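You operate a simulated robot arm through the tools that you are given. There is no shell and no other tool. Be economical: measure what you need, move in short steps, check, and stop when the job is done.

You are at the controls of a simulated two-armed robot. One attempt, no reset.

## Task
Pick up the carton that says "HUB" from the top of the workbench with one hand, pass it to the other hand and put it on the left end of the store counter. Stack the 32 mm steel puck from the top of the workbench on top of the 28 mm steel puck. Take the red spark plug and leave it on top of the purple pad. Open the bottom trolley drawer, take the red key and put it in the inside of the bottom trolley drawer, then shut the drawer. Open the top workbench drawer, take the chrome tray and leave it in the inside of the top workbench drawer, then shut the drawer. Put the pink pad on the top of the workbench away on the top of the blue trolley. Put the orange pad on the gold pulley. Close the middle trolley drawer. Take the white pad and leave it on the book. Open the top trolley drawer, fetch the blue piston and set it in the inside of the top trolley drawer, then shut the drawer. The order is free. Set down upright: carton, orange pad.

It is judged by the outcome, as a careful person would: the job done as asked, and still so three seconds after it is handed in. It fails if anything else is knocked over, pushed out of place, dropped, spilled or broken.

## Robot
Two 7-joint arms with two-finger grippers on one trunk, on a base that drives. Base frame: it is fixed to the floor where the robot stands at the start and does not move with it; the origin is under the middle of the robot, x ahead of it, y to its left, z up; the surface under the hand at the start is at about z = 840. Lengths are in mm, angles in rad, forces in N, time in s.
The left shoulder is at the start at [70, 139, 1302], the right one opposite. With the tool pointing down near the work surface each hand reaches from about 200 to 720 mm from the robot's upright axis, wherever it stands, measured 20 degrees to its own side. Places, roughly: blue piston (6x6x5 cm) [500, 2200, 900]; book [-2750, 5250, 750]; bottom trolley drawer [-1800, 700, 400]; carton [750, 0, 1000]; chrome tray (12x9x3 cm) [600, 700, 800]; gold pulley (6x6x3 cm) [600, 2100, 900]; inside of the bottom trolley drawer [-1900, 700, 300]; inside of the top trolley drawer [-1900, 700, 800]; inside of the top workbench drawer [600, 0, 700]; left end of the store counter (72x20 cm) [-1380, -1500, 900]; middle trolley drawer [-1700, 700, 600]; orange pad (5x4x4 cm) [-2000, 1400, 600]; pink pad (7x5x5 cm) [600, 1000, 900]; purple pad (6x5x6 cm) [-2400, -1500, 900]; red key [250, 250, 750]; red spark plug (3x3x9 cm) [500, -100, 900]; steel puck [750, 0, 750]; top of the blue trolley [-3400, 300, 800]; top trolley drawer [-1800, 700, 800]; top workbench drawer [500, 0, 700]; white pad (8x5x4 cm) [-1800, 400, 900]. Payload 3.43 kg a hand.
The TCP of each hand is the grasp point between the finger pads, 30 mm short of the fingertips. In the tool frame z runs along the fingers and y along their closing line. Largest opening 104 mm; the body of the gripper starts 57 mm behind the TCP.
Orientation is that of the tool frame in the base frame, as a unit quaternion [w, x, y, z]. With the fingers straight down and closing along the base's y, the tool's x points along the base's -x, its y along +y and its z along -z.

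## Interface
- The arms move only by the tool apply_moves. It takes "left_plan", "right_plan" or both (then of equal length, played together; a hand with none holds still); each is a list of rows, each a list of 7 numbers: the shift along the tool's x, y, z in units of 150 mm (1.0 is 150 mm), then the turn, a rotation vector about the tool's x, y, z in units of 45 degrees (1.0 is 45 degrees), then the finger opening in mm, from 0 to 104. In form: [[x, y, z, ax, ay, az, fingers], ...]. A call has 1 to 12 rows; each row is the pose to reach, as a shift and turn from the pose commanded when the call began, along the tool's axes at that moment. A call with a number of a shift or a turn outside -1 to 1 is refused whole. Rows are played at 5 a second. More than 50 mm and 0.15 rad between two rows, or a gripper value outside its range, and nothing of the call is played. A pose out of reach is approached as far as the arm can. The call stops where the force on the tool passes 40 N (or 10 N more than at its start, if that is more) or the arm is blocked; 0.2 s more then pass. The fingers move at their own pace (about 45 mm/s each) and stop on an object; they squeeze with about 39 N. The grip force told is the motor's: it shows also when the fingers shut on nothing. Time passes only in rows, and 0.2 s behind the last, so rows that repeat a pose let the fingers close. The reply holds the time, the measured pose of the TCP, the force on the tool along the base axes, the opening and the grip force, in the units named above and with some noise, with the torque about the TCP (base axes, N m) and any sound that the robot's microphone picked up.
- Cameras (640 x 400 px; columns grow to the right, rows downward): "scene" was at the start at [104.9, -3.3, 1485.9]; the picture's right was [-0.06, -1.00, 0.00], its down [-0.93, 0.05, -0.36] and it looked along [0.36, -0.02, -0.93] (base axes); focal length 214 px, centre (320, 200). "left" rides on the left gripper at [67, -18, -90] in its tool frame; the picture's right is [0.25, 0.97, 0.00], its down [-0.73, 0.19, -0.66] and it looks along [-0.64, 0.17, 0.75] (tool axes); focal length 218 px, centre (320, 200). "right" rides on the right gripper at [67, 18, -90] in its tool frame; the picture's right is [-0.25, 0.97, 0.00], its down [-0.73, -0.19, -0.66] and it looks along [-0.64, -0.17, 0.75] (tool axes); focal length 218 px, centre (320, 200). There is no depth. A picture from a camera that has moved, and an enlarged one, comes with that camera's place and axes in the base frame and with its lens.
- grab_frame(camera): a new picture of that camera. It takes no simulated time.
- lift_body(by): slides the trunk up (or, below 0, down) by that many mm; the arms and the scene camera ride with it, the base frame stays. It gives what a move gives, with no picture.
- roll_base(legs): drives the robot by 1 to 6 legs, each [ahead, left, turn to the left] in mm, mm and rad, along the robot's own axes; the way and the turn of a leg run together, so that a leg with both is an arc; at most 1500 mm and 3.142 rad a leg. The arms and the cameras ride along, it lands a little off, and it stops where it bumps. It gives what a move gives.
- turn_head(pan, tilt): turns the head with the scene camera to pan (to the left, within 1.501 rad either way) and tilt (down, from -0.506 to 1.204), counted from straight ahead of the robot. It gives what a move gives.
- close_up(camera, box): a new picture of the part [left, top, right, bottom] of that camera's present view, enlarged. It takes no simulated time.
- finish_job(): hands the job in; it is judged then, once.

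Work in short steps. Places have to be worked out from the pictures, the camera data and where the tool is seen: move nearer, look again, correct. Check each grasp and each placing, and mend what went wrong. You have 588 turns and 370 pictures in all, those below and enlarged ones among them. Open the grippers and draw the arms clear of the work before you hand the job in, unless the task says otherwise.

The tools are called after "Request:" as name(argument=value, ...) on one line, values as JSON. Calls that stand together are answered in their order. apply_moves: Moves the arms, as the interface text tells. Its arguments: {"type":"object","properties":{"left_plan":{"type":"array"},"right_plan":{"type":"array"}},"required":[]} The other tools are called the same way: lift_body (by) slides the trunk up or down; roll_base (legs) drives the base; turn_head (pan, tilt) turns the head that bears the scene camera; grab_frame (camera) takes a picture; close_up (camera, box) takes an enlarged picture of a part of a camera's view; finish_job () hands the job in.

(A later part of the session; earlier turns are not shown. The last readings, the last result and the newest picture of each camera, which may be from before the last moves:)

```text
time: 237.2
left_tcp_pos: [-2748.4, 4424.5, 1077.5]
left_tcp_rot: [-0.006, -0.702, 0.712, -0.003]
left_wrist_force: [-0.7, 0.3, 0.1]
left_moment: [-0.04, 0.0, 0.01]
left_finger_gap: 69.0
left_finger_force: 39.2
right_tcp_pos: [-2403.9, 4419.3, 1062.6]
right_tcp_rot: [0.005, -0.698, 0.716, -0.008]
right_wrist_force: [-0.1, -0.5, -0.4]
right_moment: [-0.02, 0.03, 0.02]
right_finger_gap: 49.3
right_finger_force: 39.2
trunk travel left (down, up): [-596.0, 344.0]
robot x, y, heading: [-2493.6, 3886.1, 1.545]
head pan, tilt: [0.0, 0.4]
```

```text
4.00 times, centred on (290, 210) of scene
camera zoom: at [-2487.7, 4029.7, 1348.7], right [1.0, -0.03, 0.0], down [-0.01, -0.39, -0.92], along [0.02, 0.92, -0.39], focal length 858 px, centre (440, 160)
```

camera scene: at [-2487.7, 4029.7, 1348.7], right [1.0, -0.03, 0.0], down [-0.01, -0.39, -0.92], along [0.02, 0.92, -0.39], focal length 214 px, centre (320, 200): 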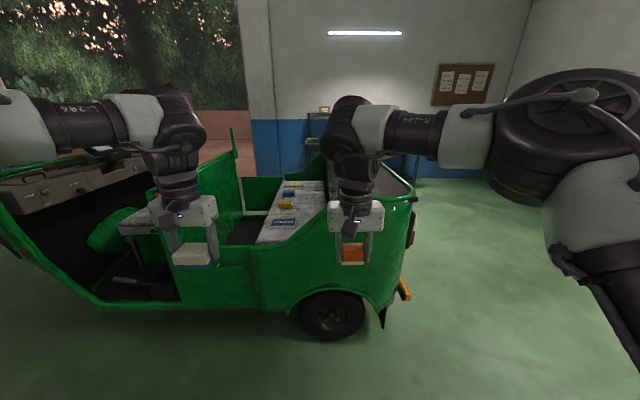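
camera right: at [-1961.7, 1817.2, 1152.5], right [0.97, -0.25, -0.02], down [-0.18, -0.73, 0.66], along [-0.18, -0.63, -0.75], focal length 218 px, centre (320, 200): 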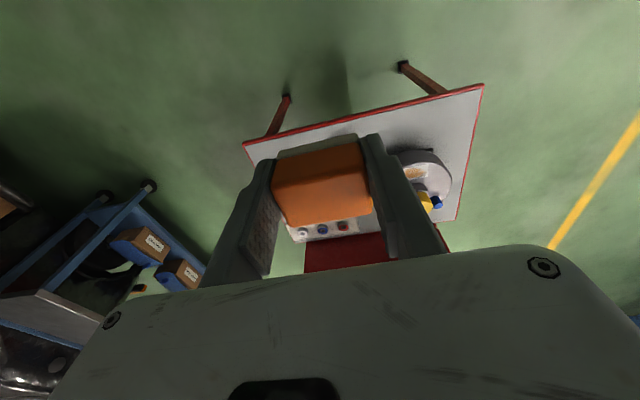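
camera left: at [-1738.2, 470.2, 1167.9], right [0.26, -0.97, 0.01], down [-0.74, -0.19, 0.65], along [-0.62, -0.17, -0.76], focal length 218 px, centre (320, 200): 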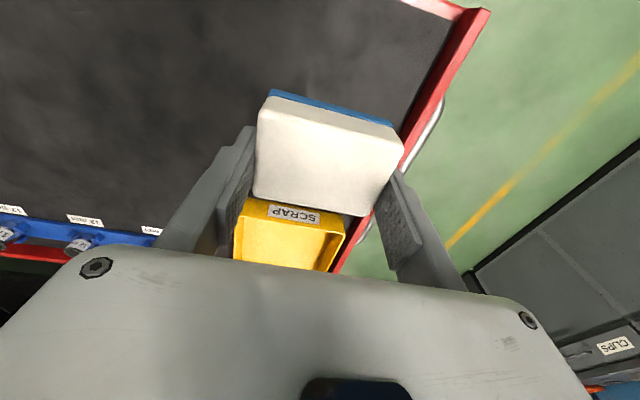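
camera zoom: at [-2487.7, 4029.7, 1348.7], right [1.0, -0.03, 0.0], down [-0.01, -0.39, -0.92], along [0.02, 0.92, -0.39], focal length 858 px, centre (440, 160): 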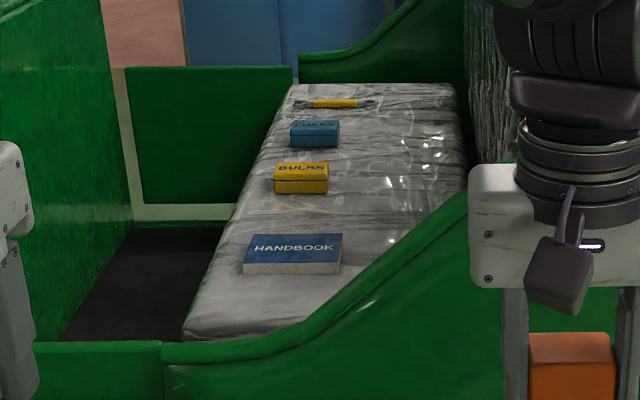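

The HANDBOOK is at ≈[-2676,5113], side rim z≈750–850. I raise the trunk 100 mm and drive forward 550 mm.

Request:
lift_body(by=100)

Request:
roll_base(legs=[[0, 0, 0.025], [550, 60, 0]])

Request:
turn_head(pan=0.15, tilt=0.8)

Request:
grab_frame(camera="scene")

Request:
grab_frame(camera="left")

```text
time: 238.5
left_tcp_pos: [-2748.3, 4424.5, 1175.5]
left_tcp_rot: [-0.006, -0.703, 0.711, -0.004]
left_wrist_force: [-0.9, 0.0, -1.0]
left_moment: [0.01, -0.01, 0.0]
left_finger_gap: 69.1
left_finger_force: 39.2
right_tcp_pos: [-2404.6, 4419.3, 1162.8]
right_tcp_rot: [0.005, -0.698, 0.716, -0.008]
right_wrist_force: [0.3, 0.2, -1.2]
right_moment: [-0.01, 0.01, 0.02]
right_finger_gap: 49.1
right_finger_force: 38.9
trunk travel left (down, up): [-696.0, 244.0]
robot x, y, heading: [-2489.9, 3889.6, 1.544]
head pan, tilt: [0.0, 0.4]
```

```text
time: 242.1
left_tcp_pos: [-2823.2, 4965.4, 1177.5]
left_tcp_rot: [0.006, 0.714, -0.7, 0.004]
left_wrist_force: [-0.1, 0.4, -1.0]
left_moment: [0.0, -0.01, 0.0]
left_finger_gap: 69.0
left_finger_force: 39.1
right_tcp_pos: [-2479.6, 4970.9, 1162.7]
right_tcp_rot: [-0.006, 0.707, -0.707, 0.008]
right_wrist_force: [-1.0, -0.8, 0.0]
right_moment: [-0.01, 0.02, -0.02]
right_finger_gap: 49.1
right_finger_force: 39.3
trunk travel left (down, up): [-696.0, 244.0]
robot x, y, heading: [-2548.0, 4435.0, 1.577]
head pan, tilt: [0.0, 0.4]
```

```text
time: 242.9
left_tcp_pos: [-2822.6, 4964.5, 1176.2]
left_tcp_rot: [0.006, 0.713, -0.701, 0.003]
left_wrist_force: [-0.2, -0.9, -0.1]
left_moment: [0.02, -0.01, 0.01]
left_finger_gap: 69.2
left_finger_force: 39.9
right_tcp_pos: [-2480.1, 4971.2, 1162.6]
right_tcp_rot: [-0.006, 0.709, -0.706, 0.007]
right_wrist_force: [0.0, 0.2, 0.0]
right_moment: [0.02, 0.01, 0.0]
right_finger_gap: 49.1
right_finger_force: 38.7
trunk travel left (down, up): [-696.0, 244.0]
robot x, y, heading: [-2549.7, 4439.3, 1.576]
head pan, tilt: [0.15, 0.799]
```

```text
227 pictures are left
camera scene: at [-2563.8, 4565.9, 1413.6], right [0.99, 0.15, 0.0], down [0.11, -0.71, -0.7], along [-0.11, 0.69, -0.72], focal length 214 px, centre (320, 200)
```

scene: 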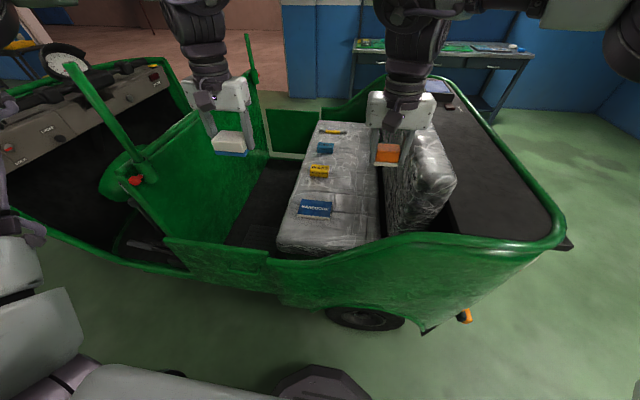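

```text
226 pictures are left
camera left: at [-2804.6, 4901.1, 1266.6], right [-0.96, -0.27, 0.01], down [-0.2, 0.74, 0.65], along [-0.18, 0.62, -0.76], focal length 218 px, centre (320, 200)
```

left: 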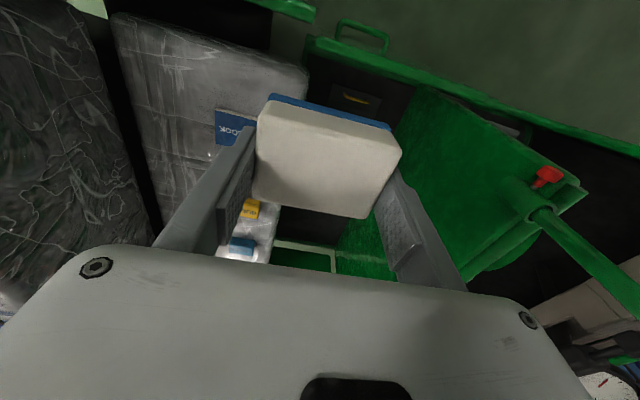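

Book ≈[-2675,5148,756]. I raise the right hand 130 mm, drive 110 mm closer (vehicle side ≈y 4890), lower the trunk 100 mm.

Request:
apply_moves(right_plan=[[0.1, 0, -0.3, 0, 0, 0, 30], [0.25, 0, -0.6, 0, 0, 0, 30], [0.4, 0, -0.87, 0, 0, 0, 30]])

Request:
roll_base(legs=[[110, 0, -0.006]])

Request:
lift_body(by=-100)

Request:
apply_moves(left_plan=[[-0.2, -0.2, 0, 0, 0, 0, 60], [-0.35, -0.45, 0, 0, 0, 0, 60], [-0.45, -0.7, 0, 0, 0, 0, 60], [-0.5, -0.95, 0, 0, 0, 0, 60]])

Request:
grab_frame(camera="left")

Request:
grab_frame(camera="scene")

```text
refused: row 2 steps farther than a row can; nothing moved
```

```text
time: 244.1
left_tcp_pos: [-2819.1, 5074.1, 1176.1]
left_tcp_rot: [0.006, 0.71, -0.704, 0.003]
left_wrist_force: [0.5, -1.4, -0.7]
left_moment: [0.04, 0.02, -0.02]
left_finger_gap: 68.9
left_finger_force: 38.9
right_tcp_pos: [-2476.4, 5078.5, 1164.3]
right_tcp_rot: [0.005, -0.705, 0.709, -0.006]
right_wrist_force: [0.6, 0.1, -1.4]
right_moment: [-0.05, -0.01, 0.01]
right_finger_gap: 49.1
right_finger_force: 38.8
trunk travel left (down, up): [-696.0, 244.0]
robot x, y, heading: [-2551.1, 4544.6, 1.565]
head pan, tilt: [0.15, 0.799]
```

```text
time: 245.4
left_tcp_pos: [-2818.7, 5077.2, 1076.9]
left_tcp_rot: [0.006, 0.71, -0.704, 0.004]
left_wrist_force: [-0.8, 0.2, -0.7]
left_moment: [0.06, -0.01, 0.01]
left_finger_gap: 69.4
left_finger_force: 38.9
right_tcp_pos: [-2476.2, 5080.5, 1062.9]
right_tcp_rot: [0.005, -0.705, 0.709, -0.007]
right_wrist_force: [-0.4, -0.2, -0.3]
right_moment: [-0.02, -0.01, -0.02]
right_finger_gap: 49.0
right_finger_force: 39.0
trunk travel left (down, up): [-596.0, 344.0]
robot x, y, heading: [-2550.1, 4545.8, 1.566]
head pan, tilt: [0.15, 0.799]
```

```text
time: 246.4
left_tcp_pos: [-2676.1, 5154.0, 1075.3]
left_tcp_rot: [0.007, 0.71, -0.704, 0.003]
left_wrist_force: [0.0, -0.3, -1.2]
left_moment: [0.01, 0.03, -0.01]
left_finger_gap: 69.3
left_finger_force: 39.5
right_tcp_pos: [-2472.4, 5080.3, 1062.1]
right_tcp_rot: [0.003, -0.705, 0.709, -0.007]
right_wrist_force: [0.4, 1.0, -1.4]
right_moment: [-0.01, 0.0, 0.01]
right_finger_gap: 48.9
right_finger_force: 39.4
trunk travel left (down, up): [-596.0, 344.0]
robot x, y, heading: [-2549.2, 4548.4, 1.563]
head pan, tilt: [0.15, 0.799]
```

```text
225 pictures are left
camera left: at [-2657.4, 5088.6, 1165.7], right [-0.97, -0.26, 0.01], down [-0.19, 0.74, 0.65], along [-0.18, 0.62, -0.76], focal length 218 px, centre (320, 200)
```

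left: 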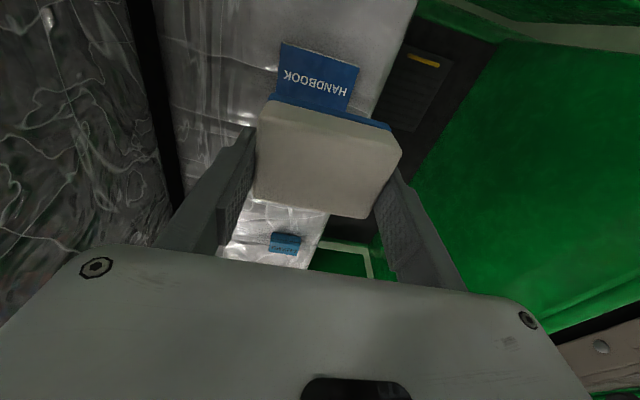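

```text
224 pictures are left
camera scene: at [-2559.8, 4676.0, 1313.5], right [0.99, 0.15, 0.0], down [0.1, -0.71, -0.7], along [-0.1, 0.69, -0.72], focal length 214 px, centre (320, 200)
```

scene: 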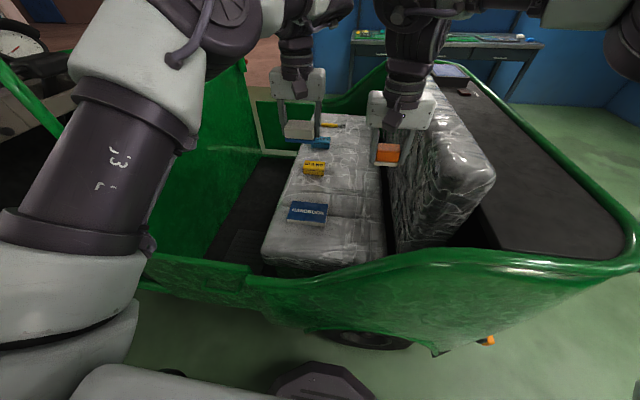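

I check the book from the right hand's camera for depth.

Request:
grab_frame(camera="right")

Request:
close_up(camera="scene", box=[260, 110, 380, 270])

```text
223 pictures are left
camera right: at [-2491.3, 5014.6, 1152.3], right [-0.97, 0.26, -0.02], down [0.18, 0.73, 0.66], along [0.18, 0.63, -0.75], focal length 218 px, centre (320, 200)
```

right: 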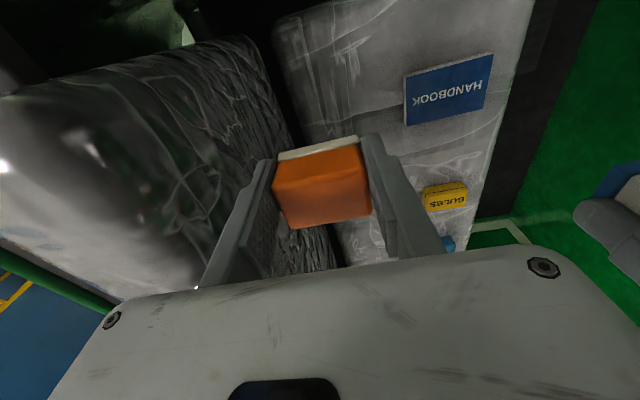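

```text
2.50 times, centred on (320, 190) of scene
camera zoom: at [-2559.8, 4676.0, 1313.5], right [0.99, 0.15, 0.0], down [0.1, -0.71, -0.7], along [-0.1, 0.69, -0.72], focal length 536 px, centre (320, 225)
```

zoom: 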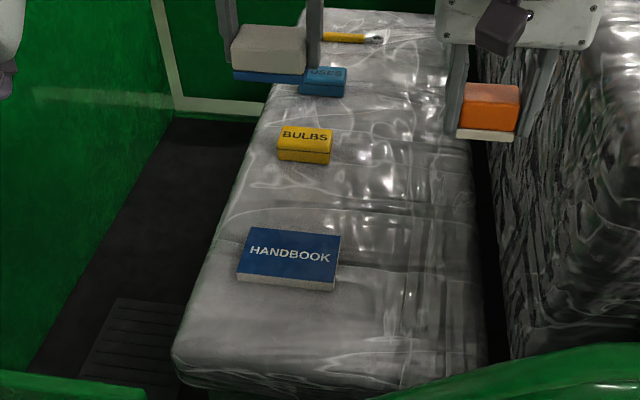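

Book centre ≈[-2667,5169], top ≈747. I raise/retract the right hand, lower the trunk 100 mm, and lower the white pad above the book.

Request:
apply_moves(right_plan=[[0.1, 0.1, -0.25, 0, 0, 0, 30], [0.2, 0.2, -0.5, 0, 0, 0, 30], [0.3, 0.2, -0.75, 0, 0, 0, 30], [0.35, 0.2, -0.95, 0, 0, 0, 30]])

Request:
lift_body(by=-100)

Request:
apply_moves(left_plan=[[-0.06, -0.03, 0.3, 0, 0, 0, 60], [-0.12, -0.06, 0.6, 0, 0, 0, 60], [-0.12, -0.06, 0.9, 0, 0, 0, 60]])

Request:
grab_frame(camera="scene")

Request:
grab_frame(camera="left")

```text
time: 247.4
left_tcp_pos: [-2678.9, 5150.7, 1076.2]
left_tcp_rot: [0.005, 0.711, -0.704, 0.003]
left_wrist_force: [-0.4, 0.0, 0.0]
left_moment: [-0.03, -0.02, 0.01]
left_finger_gap: 68.9
left_finger_force: 39.6
right_tcp_pos: [-2510.3, 5024.8, 1205.2]
right_tcp_rot: [0.005, -0.706, 0.708, -0.006]
right_wrist_force: [-0.6, -0.1, -0.6]
right_moment: [-0.01, -0.01, 0.0]
right_finger_gap: 49.2
right_finger_force: 39.3
trunk travel left (down, up): [-596.0, 344.0]
robot x, y, heading: [-2549.5, 4545.7, 1.569]
head pan, tilt: [0.15, 0.799]
```

```text
time: 248.8
left_tcp_pos: [-2679.0, 5151.0, 975.4]
left_tcp_rot: [0.006, 0.71, -0.704, 0.004]
left_wrist_force: [0.8, -0.6, -0.1]
left_moment: [-0.03, 0.02, 0.02]
left_finger_gap: 69.4
left_finger_force: 39.1
right_tcp_pos: [-2508.5, 5026.2, 1103.8]
right_tcp_rot: [0.005, -0.705, 0.709, -0.007]
right_wrist_force: [-0.8, -0.3, 0.2]
right_moment: [0.0, 0.01, 0.02]
right_finger_gap: 48.9
right_finger_force: 38.7
trunk travel left (down, up): [-496.0, 444.0]
robot x, y, heading: [-2547.9, 4544.6, 1.564]
head pan, tilt: [0.15, 0.799]
```

```text
time: 249.6
left_tcp_pos: [-2671.3, 5167.3, 839.0]
left_tcp_rot: [0.005, 0.71, -0.704, 0.004]
left_wrist_force: [-0.5, 0.5, 0.2]
left_moment: [-0.01, -0.01, 0.03]
left_finger_gap: 68.8
left_finger_force: 38.7
right_tcp_pos: [-2510.5, 5027.8, 1104.7]
right_tcp_rot: [0.005, -0.706, 0.709, -0.008]
right_wrist_force: [1.0, 0.1, -0.4]
right_moment: [0.0, -0.05, 0.01]
right_finger_gap: 49.1
right_finger_force: 38.9
trunk travel left (down, up): [-496.0, 444.0]
robot x, y, heading: [-2548.7, 4546.5, 1.565]
head pan, tilt: [0.15, 0.799]
```

```text
221 pictures are left
camera scene: at [-2563.8, 4676.4, 1213.5], right [0.99, 0.15, 0.0], down [0.1, -0.71, -0.7], along [-0.1, 0.69, -0.72], focal length 214 px, centre (320, 200)
```

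scene: 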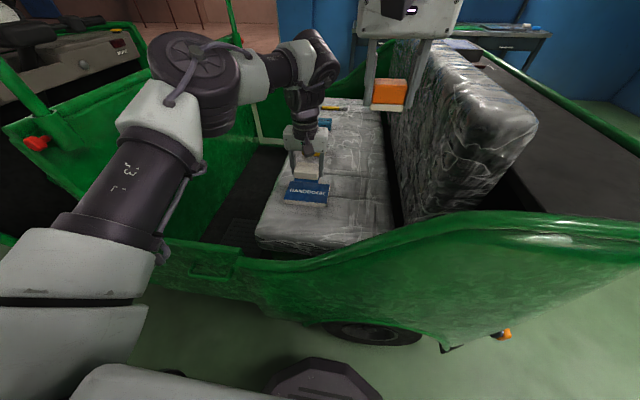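

```text
220 pictures are left
camera left: at [-2653.2, 5102.9, 928.9], right [-0.96, -0.26, 0.01], down [-0.2, 0.74, 0.65], along [-0.17, 0.62, -0.76], focal length 218 px, centre (320, 200)
```

left: 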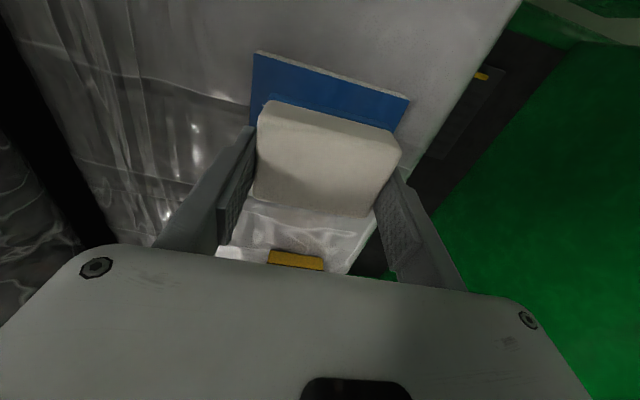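

Zoom to check alignment of pad and book.

Request:
close_up(camera="scene", box=[260, 110, 360, 220])

```text
3.64 times, centred on (310, 165) of scene
camera zoom: at [-2563.8, 4676.4, 1213.5], right [0.99, 0.15, 0.0], down [0.1, -0.71, -0.7], along [-0.1, 0.69, -0.72], focal length 780 px, centre (356, 327)
```

zoom: 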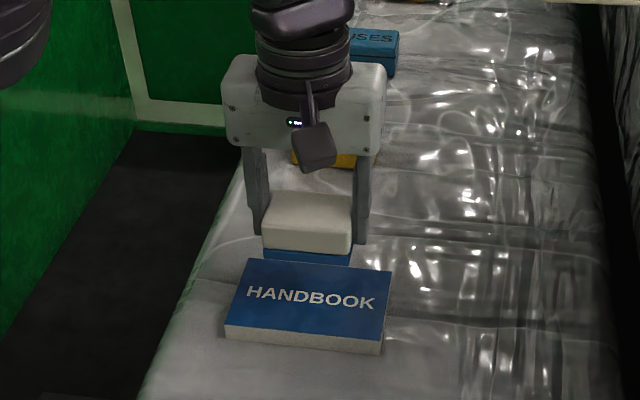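

I shift 12 mm toward the robot and 4 mm left, and lower ~48 mm.

Request:
apply_moves(left_plan=[[0.08, 0.03, 0.15, 0, 0, 0, 60], [0.08, 0.03, 0.32, 0, 0, 0, 60]])

Request:
close_up(camera="scene", box=[260, 110, 360, 220])

```text
time: 250.2
left_tcp_pos: [-2674.4, 5155.5, 791.1]
left_tcp_rot: [0.006, 0.711, -0.703, 0.003]
left_wrist_force: [0.6, -0.1, -0.5]
left_moment: [-0.01, 0.04, 0.04]
left_finger_gap: 69.4
left_finger_force: 39.0
right_tcp_pos: [-2507.7, 5027.6, 1104.5]
right_tcp_rot: [0.005, -0.705, 0.709, -0.008]
right_wrist_force: [0.0, -0.6, 0.4]
right_moment: [-0.02, -0.02, -0.01]
right_finger_gap: 49.0
right_finger_force: 39.4
trunk travel left (down, up): [-496.0, 444.0]
robot x, y, heading: [-2547.6, 4546.3, 1.567]
head pan, tilt: [0.15, 0.799]
```

```text
3.64 times, centred on (310, 165) of scene
camera zoom: at [-2562.3, 4676.2, 1213.5], right [0.99, 0.15, 0.0], down [0.1, -0.71, -0.7], along [-0.1, 0.69, -0.72], focal length 780 px, centre (356, 327)
```

zoom: 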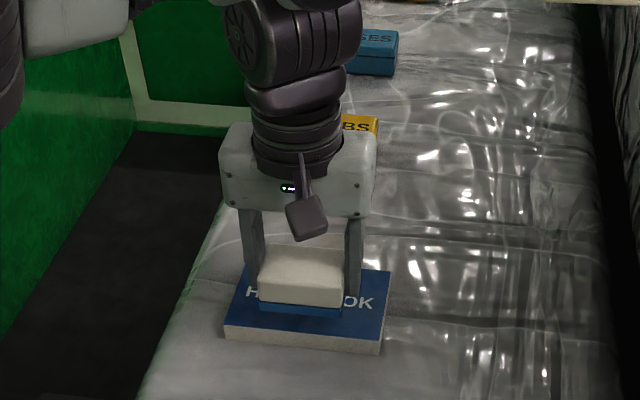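

Well over the book. I lower in small steps until contact.

Request:
apply_moves(left_plan=[[0, 0, 0.02, 0, 0, 0, 60], [0, 0, 0.04, 0, 0, 0, 60], [0, 0, 0.055, 0, 0, 0, 60]])

Request:
close_up(camera="scene", box=[260, 110, 360, 220])

```text
time: 251.0
left_tcp_pos: [-2675.7, 5155.8, 783.0]
left_tcp_rot: [0.006, 0.711, -0.704, 0.004]
left_wrist_force: [-0.1, 0.5, -0.4]
left_moment: [-0.01, -0.01, 0.0]
left_finger_gap: 69.2
left_finger_force: 39.0
right_tcp_pos: [-2507.8, 5027.6, 1104.6]
right_tcp_rot: [0.005, -0.705, 0.709, -0.008]
right_wrist_force: [-0.4, -0.3, -0.3]
right_moment: [-0.02, -0.02, 0.0]
right_finger_gap: 49.2
right_finger_force: 38.8
trunk travel left (down, up): [-496.0, 444.0]
robot x, y, heading: [-2549.9, 4544.3, 1.564]
head pan, tilt: [0.15, 0.799]
```

```text
3.64 times, centred on (310, 165) of scene
camera zoom: at [-2562.8, 4675.2, 1213.6], right [0.99, 0.15, 0.0], down [0.1, -0.71, -0.7], along [-0.1, 0.69, -0.72], focal length 780 px, centre (356, 327)
```

zoom: 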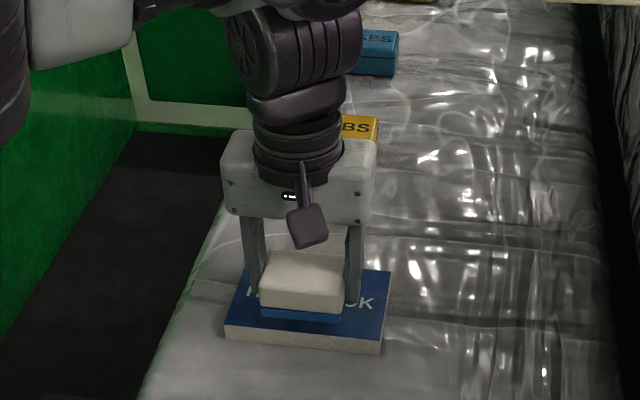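

Not yet touching; I continue in 2 mm steps.

Request:
apply_moves(left_plan=[[0, 0, 0.015, 0, 0, 0, 60], [0, 0, 0.03, 0, 0, 0, 60], [0, 0, 0.045, 0, 0, 0, 60], [0, 0, 0.06, 0, 0, 0, 60]])

Request:
close_up(camera="scene", box=[260, 110, 360, 220])

```text
time: 252.0
left_tcp_pos: [-2676.4, 5155.3, 774.0]
left_tcp_rot: [0.005, 0.71, -0.704, 0.003]
left_wrist_force: [0.4, -0.3, -0.9]
left_moment: [-0.03, 0.02, 0.01]
left_finger_gap: 69.2
left_finger_force: 39.2
right_tcp_pos: [-2508.8, 5026.8, 1104.4]
right_tcp_rot: [0.005, -0.706, 0.709, -0.007]
right_wrist_force: [0.2, -0.1, -1.1]
right_moment: [-0.02, -0.04, 0.0]
right_finger_gap: 48.9
right_finger_force: 38.4
trunk travel left (down, up): [-496.0, 444.0]
robot x, y, heading: [-2550.2, 4544.0, 1.571]
head pan, tilt: [0.15, 0.799]
```

```text
3.64 times, centred on (310, 165) of scene
camera zoom: at [-2562.7, 4675.3, 1213.6], right [0.99, 0.15, 0.0], down [0.1, -0.71, -0.7], along [-0.1, 0.69, -0.72], focal length 780 px, centre (356, 327)
```

zoom: 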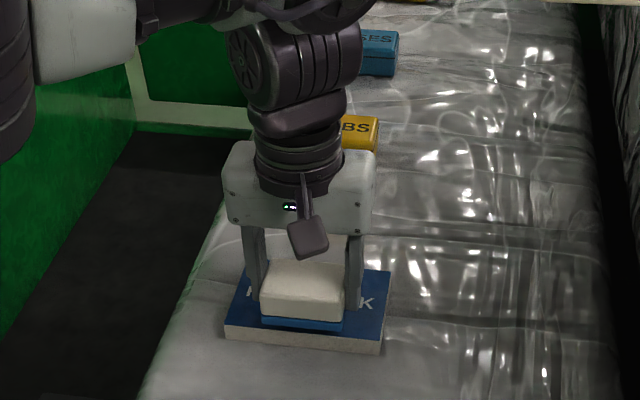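

Request:
apply_moves(left_plan=[[0, 0, 0.015, 0, 0, 0, 60], [0, 0, 0.03, 0, 0, 0, 60], [0, 0, 0.045, 0, 0, 0, 60]])

Request:
close_up(camera="scene", box=[260, 110, 360, 220])

```text
time: 252.8
left_tcp_pos: [-2674.8, 5155.6, 767.6]
left_tcp_rot: [0.006, 0.71, -0.704, 0.003]
left_wrist_force: [-0.3, 0.4, -0.1]
left_moment: [0.0, 0.02, -0.01]
left_finger_gap: 69.0
left_finger_force: 39.1
right_tcp_pos: [-2508.8, 5025.7, 1103.8]
right_tcp_rot: [0.005, -0.705, 0.709, -0.007]
right_wrist_force: [0.3, 0.9, -0.6]
right_moment: [0.03, 0.0, -0.03]
right_finger_gap: 49.4
right_finger_force: 38.8
trunk travel left (down, up): [-496.0, 444.0]
robot x, y, heading: [-2553.3, 4544.3, 1.564]
head pan, tilt: [0.15, 0.799]
```

```text
3.64 times, centred on (310, 165) of scene
camera zoom: at [-2562.7, 4675.2, 1213.6], right [0.99, 0.15, 0.0], down [0.1, -0.71, -0.7], along [-0.1, 0.69, -0.72], focal length 780 px, centre (356, 327)
```

zoom: 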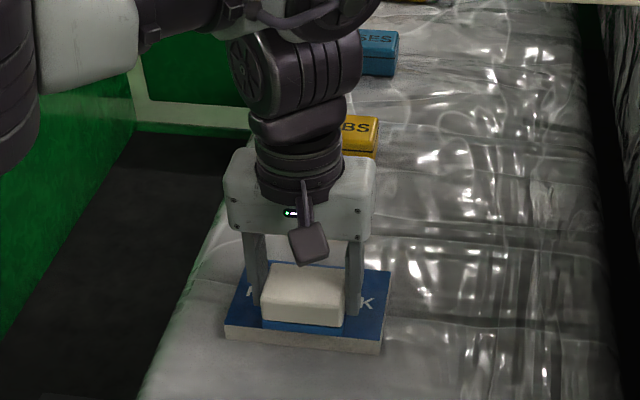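

The pad is drifting to the book's front edge; I shift 11 mm forward and keep lowering.

Request:
apply_moves(left_plan=[[-0.073, 0, 0, 0, 0, 0, 60], [-0.073, 0, 0.015, 0, 0, 0, 60], [-0.073, 0, 0.03, 0, 0, 0, 60], [-0.073, 0, 0.045, 0, 0, 0, 60]])

Request:
close_up(camera="scene", box=[260, 140, 340, 220])

```text
time: 253.8
left_tcp_pos: [-2674.8, 5167.6, 760.7]
left_tcp_rot: [0.006, 0.71, -0.704, 0.003]
left_wrist_force: [0.3, 0.2, 0.2]
left_moment: [0.01, 0.0, 0.02]
left_finger_gap: 68.9
left_finger_force: 39.3
right_tcp_pos: [-2508.5, 5025.9, 1104.4]
right_tcp_rot: [0.005, -0.706, 0.709, -0.008]
right_wrist_force: [-0.2, 0.0, -0.2]
right_moment: [-0.01, -0.01, -0.01]
right_finger_gap: 49.2
right_finger_force: 39.4
trunk travel left (down, up): [-496.0, 444.0]
robot x, y, heading: [-2549.4, 4544.5, 1.567]
head pan, tilt: [0.15, 0.799]
```

```text
5.00 times, centred on (300, 180) of scene
camera zoom: at [-2562.7, 4675.3, 1213.6], right [0.99, 0.15, 0.0], down [0.1, -0.71, -0.7], along [-0.1, 0.69, -0.72], focal length 1072 px, centre (420, 300)
```

zoom: 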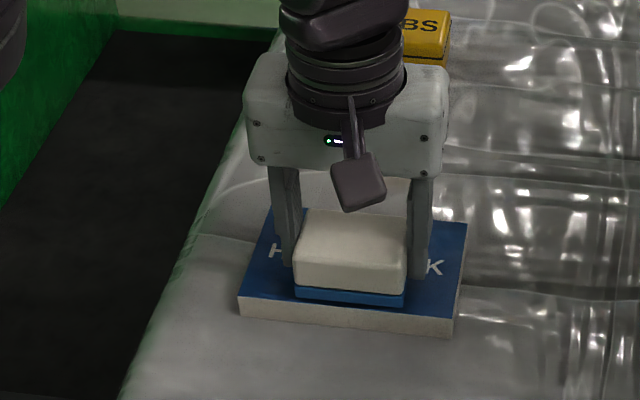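

Close to touching, well inside the book. Continue to lower gently.

Request:
apply_moves(left_plan=[[0, 0, 0.015, 0, 0, 0, 60], [0, 0, 0.03, 0, 0, 0, 60], [0, 0, 0.045, 0, 0, 0, 60]])

Request:
close_up(camera="scene", box=[260, 140, 340, 220])

```text
time: 254.6
left_tcp_pos: [-2676.2, 5166.3, 758.1]
left_tcp_rot: [0.004, 0.711, -0.704, 0.002]
left_wrist_force: [-0.8, 5.0, 20.3]
left_moment: [-0.33, -0.26, 0.0]
left_finger_gap: 69.4
left_finger_force: 39.4
right_tcp_pos: [-2507.6, 5024.8, 1106.1]
right_tcp_rot: [0.005, -0.705, 0.709, -0.007]
right_wrist_force: [0.3, 0.0, 0.1]
right_moment: [0.01, 0.0, -0.02]
right_finger_gap: 49.1
right_finger_force: 38.9
trunk travel left (down, up): [-496.0, 444.0]
robot x, y, heading: [-2550.4, 4546.7, 1.562]
head pan, tilt: [0.15, 0.799]
```

```text
5.00 times, centred on (300, 180) of scene
camera zoom: at [-2562.2, 4673.0, 1214.2], right [0.99, 0.14, 0.0], down [0.1, -0.71, -0.7], along [-0.1, 0.69, -0.72], focal length 1072 px, centre (420, 300)
```

zoom: 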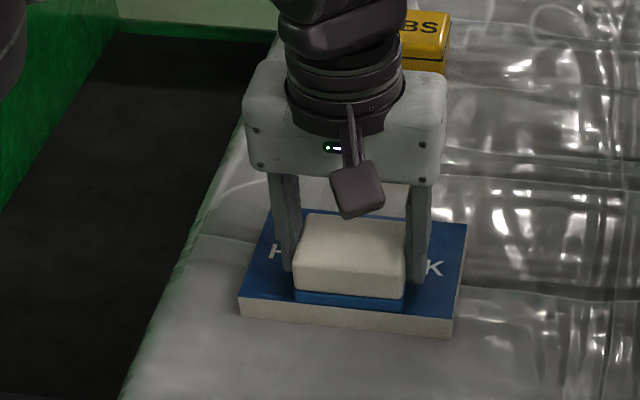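

Contact (20 N). I ease up 2 mm, open to 88 and rise.

Request:
apply_moves(left_plan=[[0, 0, -0.02, 0, 0, 0, 74], [0, 0, -0.02, 0, 0, 0, 88], [0, 0, -0.02, 0, 0, 0, 88], [0, 0, -0.3, 0, 0, 0, 88], [0, 0, -0.6, 0, 0, 0, 88], [0, 0, -0.9, 0, 0, 0, 88]])

Request:
close_up(camera="scene", box=[240, 110, 360, 230])

```text
time: 256.0
left_tcp_pos: [-2673.2, 5166.8, 891.2]
left_tcp_rot: [0.006, 0.711, -0.703, 0.002]
left_wrist_force: [0.5, -0.9, -0.1]
left_moment: [0.01, 0.05, -0.01]
left_finger_gap: 87.9
left_finger_force: 0.0
right_tcp_pos: [-2507.2, 5024.1, 1105.5]
right_tcp_rot: [0.006, -0.706, 0.708, -0.007]
right_wrist_force: [-1.5, -0.2, -0.1]
right_moment: [0.01, 0.02, -0.01]
right_finger_gap: 49.2
right_finger_force: 39.2
trunk travel left (down, up): [-496.0, 444.0]
robot x, y, heading: [-2550.5, 4543.2, 1.565]
head pan, tilt: [0.15, 0.799]
```

```text
3.33 times, centred on (300, 170) of scene
camera zoom: at [-2561.8, 4673.8, 1213.7], right [0.99, 0.15, 0.0], down [0.1, -0.71, -0.7], along [-0.1, 0.69, -0.72], focal length 715 px, centre (387, 300)
```

zoom: 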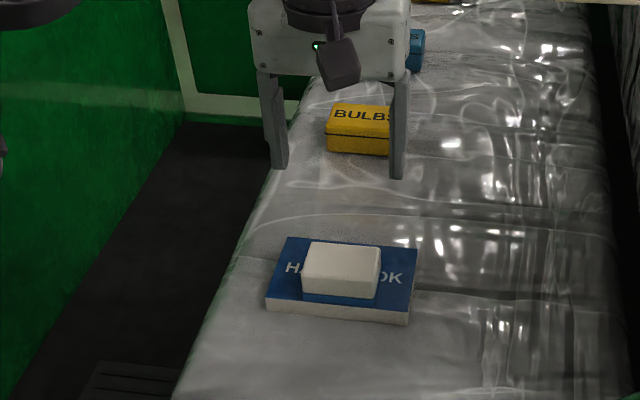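

White pad rests on the book. I raise the trunk, back away and head for the far-left part of the workbench.

Request:
lift_body(by=200)

Request:
roll_base(legs=[[-700, 0, 0], [0, 0, -1.567], [1150, -800, 0], [1150, -800, 0]])

Request:
turn_head(pan=0, tilt=0.6)

Request:
grab_frame(camera="scene")

```text
time: 258.1
left_tcp_pos: [-2675.6, 5166.8, 1088.7]
left_tcp_rot: [0.006, 0.71, -0.704, 0.004]
left_wrist_force: [-0.1, -0.2, -0.7]
left_moment: [-0.01, -0.01, 0.02]
left_finger_gap: 87.9
left_finger_force: 0.0
right_tcp_pos: [-2509.6, 5026.8, 1304.5]
right_tcp_rot: [0.005, -0.705, 0.709, -0.007]
right_wrist_force: [-0.7, -0.3, -0.1]
right_moment: [0.01, 0.04, 0.01]
right_finger_gap: 49.3
right_finger_force: 39.2
trunk travel left (down, up): [-696.0, 244.0]
robot x, y, heading: [-2554.0, 4544.0, 1.563]
head pan, tilt: [0.15, 0.799]
```

```text
time: 278.9
left_tcp_pos: [404.9, 2454.1, 1090.2]
left_tcp_rot: [-0.006, -0.028, 1.0, 0.001]
left_wrist_force: [0.2, 0.5, -0.7]
left_moment: [0.03, -0.05, -0.01]
left_finger_gap: 87.9
left_finger_force: 0.0
right_tcp_pos: [273.2, 2280.5, 1304.0]
right_tcp_rot: [-0.002, -0.022, 1.0, -0.009]
right_wrist_force: [-0.1, 0.7, -1.0]
right_moment: [-0.02, 0.01, 0.01]
right_finger_gap: 49.2
right_finger_force: 39.6
trunk travel left (down, up): [-696.0, 244.0]
robot x, y, heading: [-212.7, 2302.5, 0.045]
head pan, tilt: [0.15, 0.799]
```

```text
time: 279.7
left_tcp_pos: [405.3, 2452.9, 1089.7]
left_tcp_rot: [-0.008, -0.028, 1.0, 0.001]
left_wrist_force: [0.5, 0.3, -0.3]
left_moment: [0.01, -0.02, 0.01]
left_finger_gap: 87.7
left_finger_force: 0.1
right_tcp_pos: [273.3, 2280.9, 1304.3]
right_tcp_rot: [-0.002, -0.021, 1.0, -0.01]
right_wrist_force: [-0.8, 0.9, -0.9]
right_moment: [0.02, -0.01, 0.01]
right_finger_gap: 49.2
right_finger_force: 38.4
trunk travel left (down, up): [-696.0, 244.0]
robot x, y, heading: [-210.8, 2300.4, 0.042]
head pan, tilt: [0.0, 0.6]
```

```text
211 pictures are left
camera scene: at [-72.6, 2304.7, 1430.4], right [0.04, -1.0, 0.0], down [-0.57, -0.02, -0.82], along [0.82, 0.04, -0.57], focal length 214 px, centre (320, 200)
```

scene: 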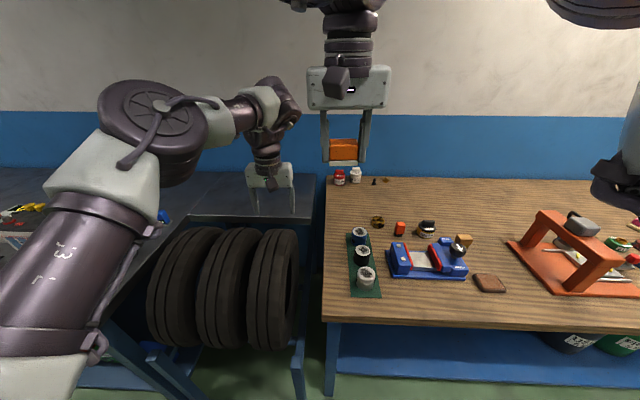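

I zoom into the bench items here.

Request:
close_up(camera="scene", box=[325, 165, 525, 305])

```text
2.86 times, centred on (425, 235) of scene
camera zoom: at [-72.6, 2304.7, 1430.4], right [0.04, -1.0, 0.0], down [-0.57, -0.02, -0.82], along [0.82, 0.04, -0.57], focal length 613 px, centre (20, 100)
```

zoom: 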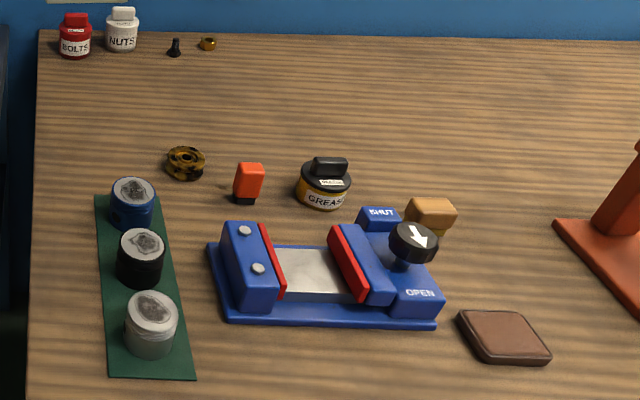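

Gold pulley ≈[600,2102]; the blue piston is the blue cylinder ≈[513,2187]. I fix heading and drive closer.

Request:
roll_base(legs=[[0, 0, -0.043], [230, -110, 0]])

Request:
turn_head(pan=-0.1, tilt=0.8)

Request:
apply_moves(right_plan=[[0, 0, 0.3, 0, 0, 0, 30], [-0.2, 0, 0.5, 0, 0, 0, 30], [-0.4, 0, 0.7, 0, 0, 0, 30], [-0.5, 0, 0.95, 0, 0, 0, 30]])

Request:
grab_frame(camera="right")

Request:
grab_frame(camera="scene")

```text
time: 281.7
left_tcp_pos: [594.5, 2331.5, 1089.9]
left_tcp_rot: [-0.006, -0.008, 1.0, -0.001]
left_wrist_force: [-0.6, 1.2, -0.2]
left_moment: [-0.08, 0.01, 0.05]
left_finger_gap: 88.1
left_finger_force: 0.0
right_tcp_pos: [453.8, 2164.6, 1304.0]
right_tcp_rot: [-0.001, -0.001, 1.0, -0.012]
right_wrist_force: [-0.2, 0.1, -0.7]
right_moment: [-0.03, -0.03, 0.01]
right_finger_gap: 49.0
right_finger_force: 38.6
trunk travel left (down, up): [-696.0, 244.0]
robot x, y, heading: [-25.0, 2198.0, -0.005]
head pan, tilt: [0.0, 0.6]
stopped in leg 2: the robot was blocked; the commanded pose is now the measured one
```

```text
time: 282.4
left_tcp_pos: [597.6, 2321.4, 1089.7]
left_tcp_rot: [-0.007, -0.008, 1.0, 0.003]
left_wrist_force: [0.8, -0.7, 0.6]
left_moment: [0.04, 0.0, -0.01]
left_finger_gap: 87.7
left_finger_force: 0.0
right_tcp_pos: [456.7, 2154.4, 1302.5]
right_tcp_rot: [-0.003, -0.001, 1.0, -0.01]
right_wrist_force: [-0.1, -0.2, -0.7]
right_moment: [0.03, -0.01, -0.03]
right_finger_gap: 48.9
right_finger_force: 38.8
trunk travel left (down, up): [-696.0, 244.0]
robot x, y, heading: [-24.3, 2197.1, -0.006]
head pan, tilt: [-0.099, 0.799]
```

```text
time: 283.4
left_tcp_pos: [598.2, 2322.1, 1089.5]
left_tcp_rot: [-0.007, -0.008, 1.0, 0.002]
left_wrist_force: [-0.1, -0.6, -0.1]
left_moment: [0.05, 0.03, -0.05]
left_finger_gap: 87.9
left_finger_force: 0.1
right_tcp_pos: [529.9, 2152.7, 1160.0]
right_tcp_rot: [-0.003, 0.002, 1.0, -0.009]
right_wrist_force: [0.5, 0.1, 0.3]
right_moment: [0.02, 0.03, 0.0]
right_finger_gap: 49.1
right_finger_force: 39.2
trunk travel left (down, up): [-696.0, 244.0]
robot x, y, heading: [-26.0, 2192.6, 0.002]
head pan, tilt: [-0.099, 0.799]
```

```text
209 pictures are left
camera right: at [464.8, 2171.0, 1250.2], right [0.25, 0.97, -0.02], down [0.73, -0.18, 0.66], along [0.63, -0.18, -0.75], focal length 218 px, centre (320, 200)
```

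right: 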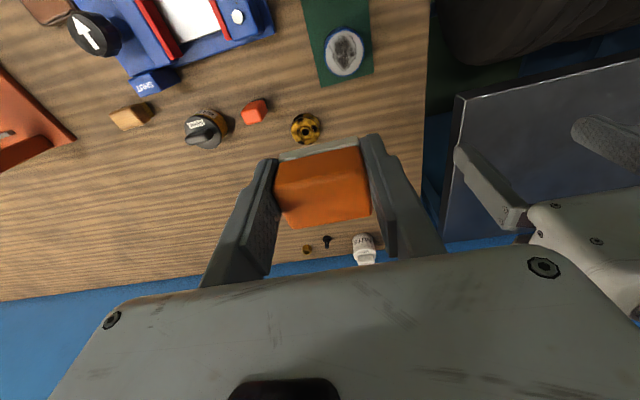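

```text
208 pictures are left
camera scene: at [105.2, 2185.3, 1413.4], right [-0.1, -0.99, 0.0], down [-0.71, 0.07, -0.7], along [0.69, -0.07, -0.72], focal length 214 px, centre (320, 200)
```

scene: 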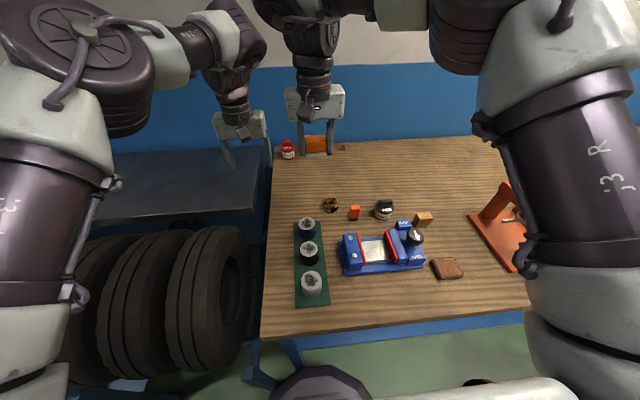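

The base touched something (bench leg, nothing visibly moved). I back off 25 mm and go 50 mm right, then lower the trunk 100 mm.

Request:
roll_base(legs=[[-25, 0, 0], [0, -50, 0]])

Request:
lift_body(by=-100)

Request:
grab_frame(camera="right")

Request:
close_up(camera="scene", box=[220, 300, 420, 400])

```text
time: 284.8
left_tcp_pos: [572.5, 2281.2, 1087.2]
left_tcp_rot: [-0.008, -0.009, 1.0, 0.0]
left_wrist_force: [1.3, 0.2, 0.9]
left_moment: [-0.05, 0.03, -0.03]
left_finger_gap: 88.2
left_finger_force: 0.0
right_tcp_pos: [504.5, 2110.2, 1161.8]
right_tcp_rot: [-0.003, -0.001, 1.0, -0.011]
right_wrist_force: [-0.5, 0.0, -0.6]
right_moment: [-0.08, 0.01, 0.0]
right_finger_gap: 49.2
right_finger_force: 39.3
trunk travel left (down, up): [-696.0, 244.0]
robot x, y, heading: [-52.5, 2150.9, 0.001]
head pan, tilt: [-0.099, 0.799]
```

```text
time: 286.1
left_tcp_pos: [570.1, 2274.9, 990.9]
left_tcp_rot: [-0.007, -0.01, 1.0, 0.001]
left_wrist_force: [-0.4, -0.7, -0.9]
left_moment: [0.01, -0.02, 0.0]
left_finger_gap: 88.2
left_finger_force: 0.1
right_tcp_pos: [503.3, 2104.9, 1060.8]
right_tcp_rot: [-0.001, 0.0, 1.0, -0.009]
right_wrist_force: [0.2, 0.2, -1.1]
right_moment: [0.01, 0.02, -0.02]
right_finger_gap: 49.0
right_finger_force: 38.9
trunk travel left (down, up): [-596.0, 344.0]
robot x, y, heading: [-51.3, 2145.7, -0.002]
head pan, tilt: [-0.099, 0.799]
```

```text
207 pictures are left
camera right: at [436.9, 2124.5, 1151.4], right [0.25, 0.97, -0.02], down [0.73, -0.18, 0.66], along [0.63, -0.18, -0.75], focal length 218 px, centre (320, 200)
```

right: 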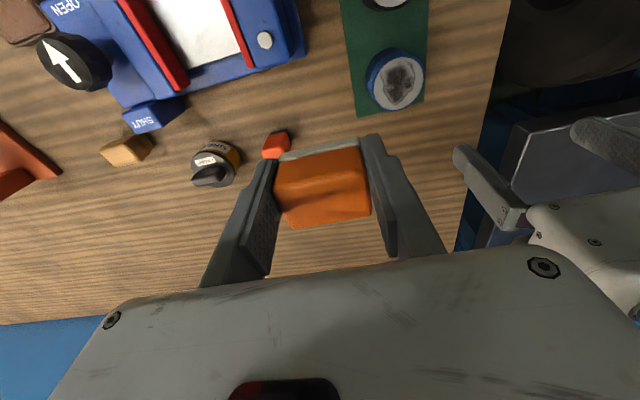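

```text
3.20 times, centred on (320, 350) of scene
camera zoom: at [77.5, 2137.7, 1313.6], right [-0.1, -0.99, 0.0], down [-0.71, 0.07, -0.7], along [0.69, -0.07, -0.72], focal length 686 px, centre (320, -280)
```

zoom: 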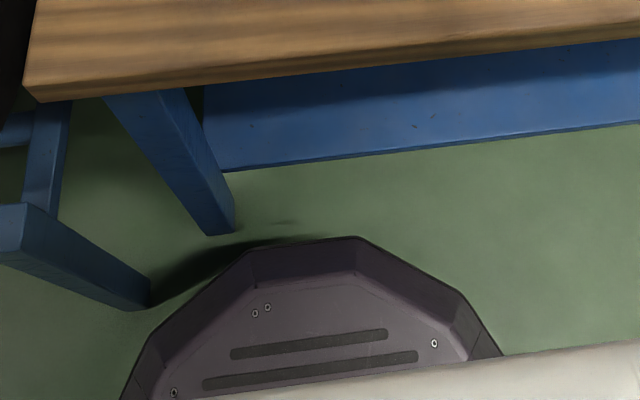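

I shift 60 mm right of the leg and 60 mm forward for reach.

Request:
roll_base(legs=[[0, -60, 0], [60, 0, 0]])

Request:
apply_moves(right_plan=[[0, 0, -0.01, 0, 0, 0, 30], [0.1, 0.15, 0.1, 0, 0, 0, 30], [0.1, 0.3, 0.2, 0, 0, 0, 30]])

Request:
grab_frame(camera="right")

Request:
grab_frame(camera="scene")

```text
time: 287.6
left_tcp_pos: [628.3, 2218.4, 992.3]
left_tcp_rot: [-0.005, -0.011, 1.0, 0.002]
left_wrist_force: [0.4, 0.1, 0.0]
left_moment: [-0.01, 0.0, 0.0]
left_finger_gap: 88.0
left_finger_force: 0.0
right_tcp_pos: [560.2, 2047.7, 1062.0]
right_tcp_rot: [-0.002, -0.003, 1.0, -0.01]
right_wrist_force: [0.5, 0.8, 0.6]
right_moment: [0.0, 0.01, 0.04]
right_finger_gap: 49.2
right_finger_force: 38.7
trunk travel left (down, up): [-596.0, 344.0]
robot x, y, heading: [9.2, 2079.1, -0.0]
head pan, tilt: [-0.099, 0.799]
```

```text
time: 288.4
left_tcp_pos: [630.7, 2218.2, 989.5]
left_tcp_rot: [-0.008, -0.01, 1.0, 0.001]
left_wrist_force: [0.0, 0.9, -0.4]
left_moment: [0.0, 0.06, 0.03]
left_finger_gap: 88.0
left_finger_force: 0.1
right_tcp_pos: [547.8, 2093.0, 1029.7]
right_tcp_rot: [-0.003, -0.003, 1.0, -0.009]
right_wrist_force: [0.2, -0.8, -0.7]
right_moment: [-0.03, 0.01, 0.0]
right_finger_gap: 49.0
right_finger_force: 38.9
trunk travel left (down, up): [-596.0, 344.0]
robot x, y, heading: [10.0, 2085.8, 0.001]
head pan, tilt: [-0.099, 0.799]
```

```text
205 pictures are left
camera right: at [482.7, 2111.8, 1119.8], right [0.25, 0.97, -0.02], down [0.73, -0.17, 0.66], along [0.63, -0.18, -0.75], focal length 218 px, centre (320, 200)
```

right: 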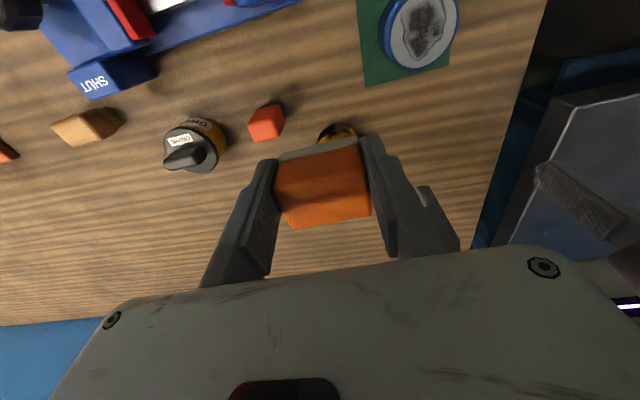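

```text
204 pictures are left
camera scene: at [139.0, 2079.6, 1313.4], right [-0.1, -1.0, 0.0], down [-0.71, 0.07, -0.7], along [0.69, -0.07, -0.72], focal length 214 px, centre (320, 200)
```

scene: 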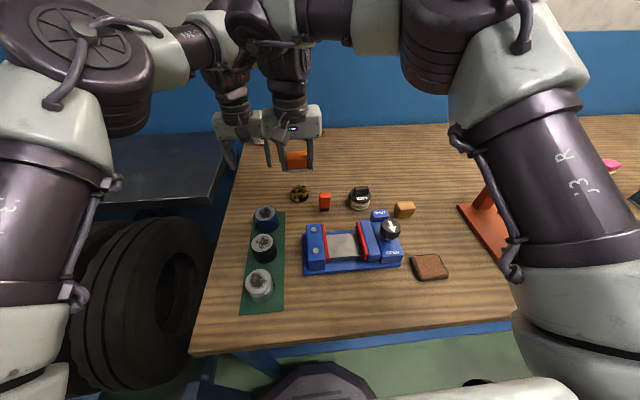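

The left hand is near the right one; I move it away, then zoom on the pulley.

Request:
apply_moves(left_plan=[[0.1, 0.25, -0.15, 0, 0, 0, 88], [0.2, 0.5, -0.3, 0, 0, 0, 88], [0.4, 0.75, -0.4, 0, 0, 0, 88]])

Request:
close_up(camera="scene", box=[250, 130, 370, 250])

```text
refused: row 3 steps farther than a row can; nothing moved
```

```text
3.33 times, centred on (310, 190) of scene
camera zoom: at [139.0, 2079.6, 1313.4], right [-0.1, -1.0, 0.0], down [-0.71, 0.07, -0.7], along [0.69, -0.07, -0.72], focal length 715 px, centre (353, 233)
```

zoom: 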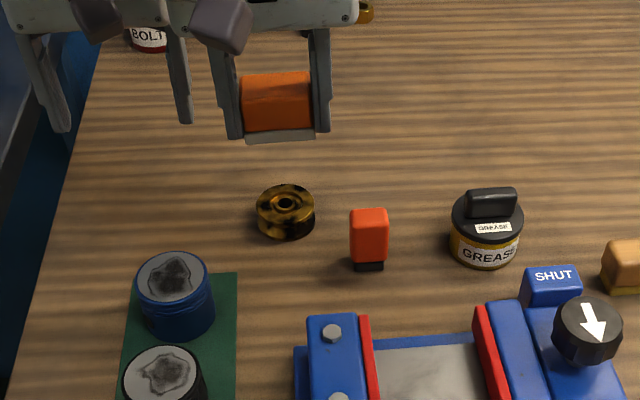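

Request:
apply_moves(left_plan=[[0.1, 0.22, -0.15, 0, 0, 0, 88], [0.2, 0.45, -0.3, 0, 0, 0, 88], [0.35, 0.7, -0.4, 0, 0, 0, 88]], right_plan=[[-0.15, 0, 0, 0, 0, 0, 30], [-0.3, 0, 0, 0, 0, 0, 30], [-0.4, 0, 0.2, 0, 0, 0, 30]])

Request:
close_up(camera="scene", box=[250, 130, 370, 250])

Request:
grab_frame(camera="right")

```text
time: 289.2
left_tcp_pos: [573.9, 2322.3, 1049.5]
left_tcp_rot: [-0.007, -0.01, 1.0, 0.002]
left_wrist_force: [-0.6, -0.3, -0.3]
left_moment: [-0.01, -0.02, -0.01]
left_finger_gap: 88.0
left_finger_force: 0.1
right_tcp_pos: [607.8, 2093.2, 999.7]
right_tcp_rot: [-0.002, -0.003, 1.0, -0.009]
right_wrist_force: [-0.2, 1.0, -1.0]
right_moment: [0.01, -0.01, 0.0]
right_finger_gap: 49.1
right_finger_force: 38.7
trunk travel left (down, up): [-596.0, 344.0]
robot x, y, heading: [7.9, 2085.8, 0.001]
head pan, tilt: [-0.099, 0.799]
```

```text
3.33 times, centred on (310, 190) of scene
camera zoom: at [137.3, 2079.8, 1313.6], right [-0.1, -1.0, 0.0], down [-0.71, 0.07, -0.7], along [0.69, -0.07, -0.72], focal length 715 px, centre (353, 233)
```

zoom: 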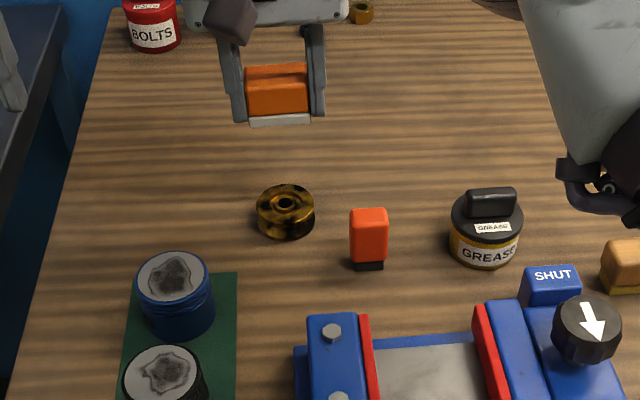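

```text
201 pictures are left
camera right: at [541.9, 2112.4, 1089.4], right [0.25, 0.97, -0.02], down [0.73, -0.17, 0.66], along [0.63, -0.18, -0.75], focal length 218 px, centre (320, 200)
```

right: 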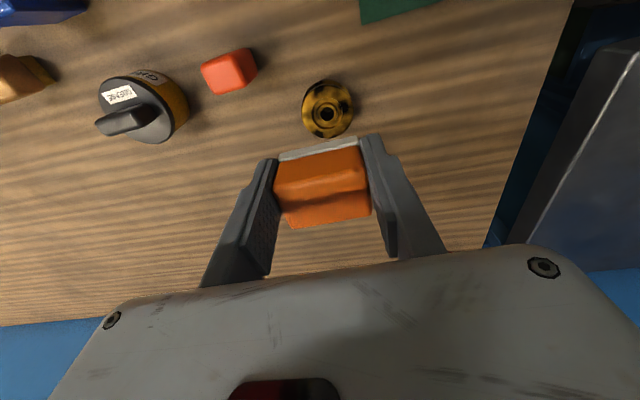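

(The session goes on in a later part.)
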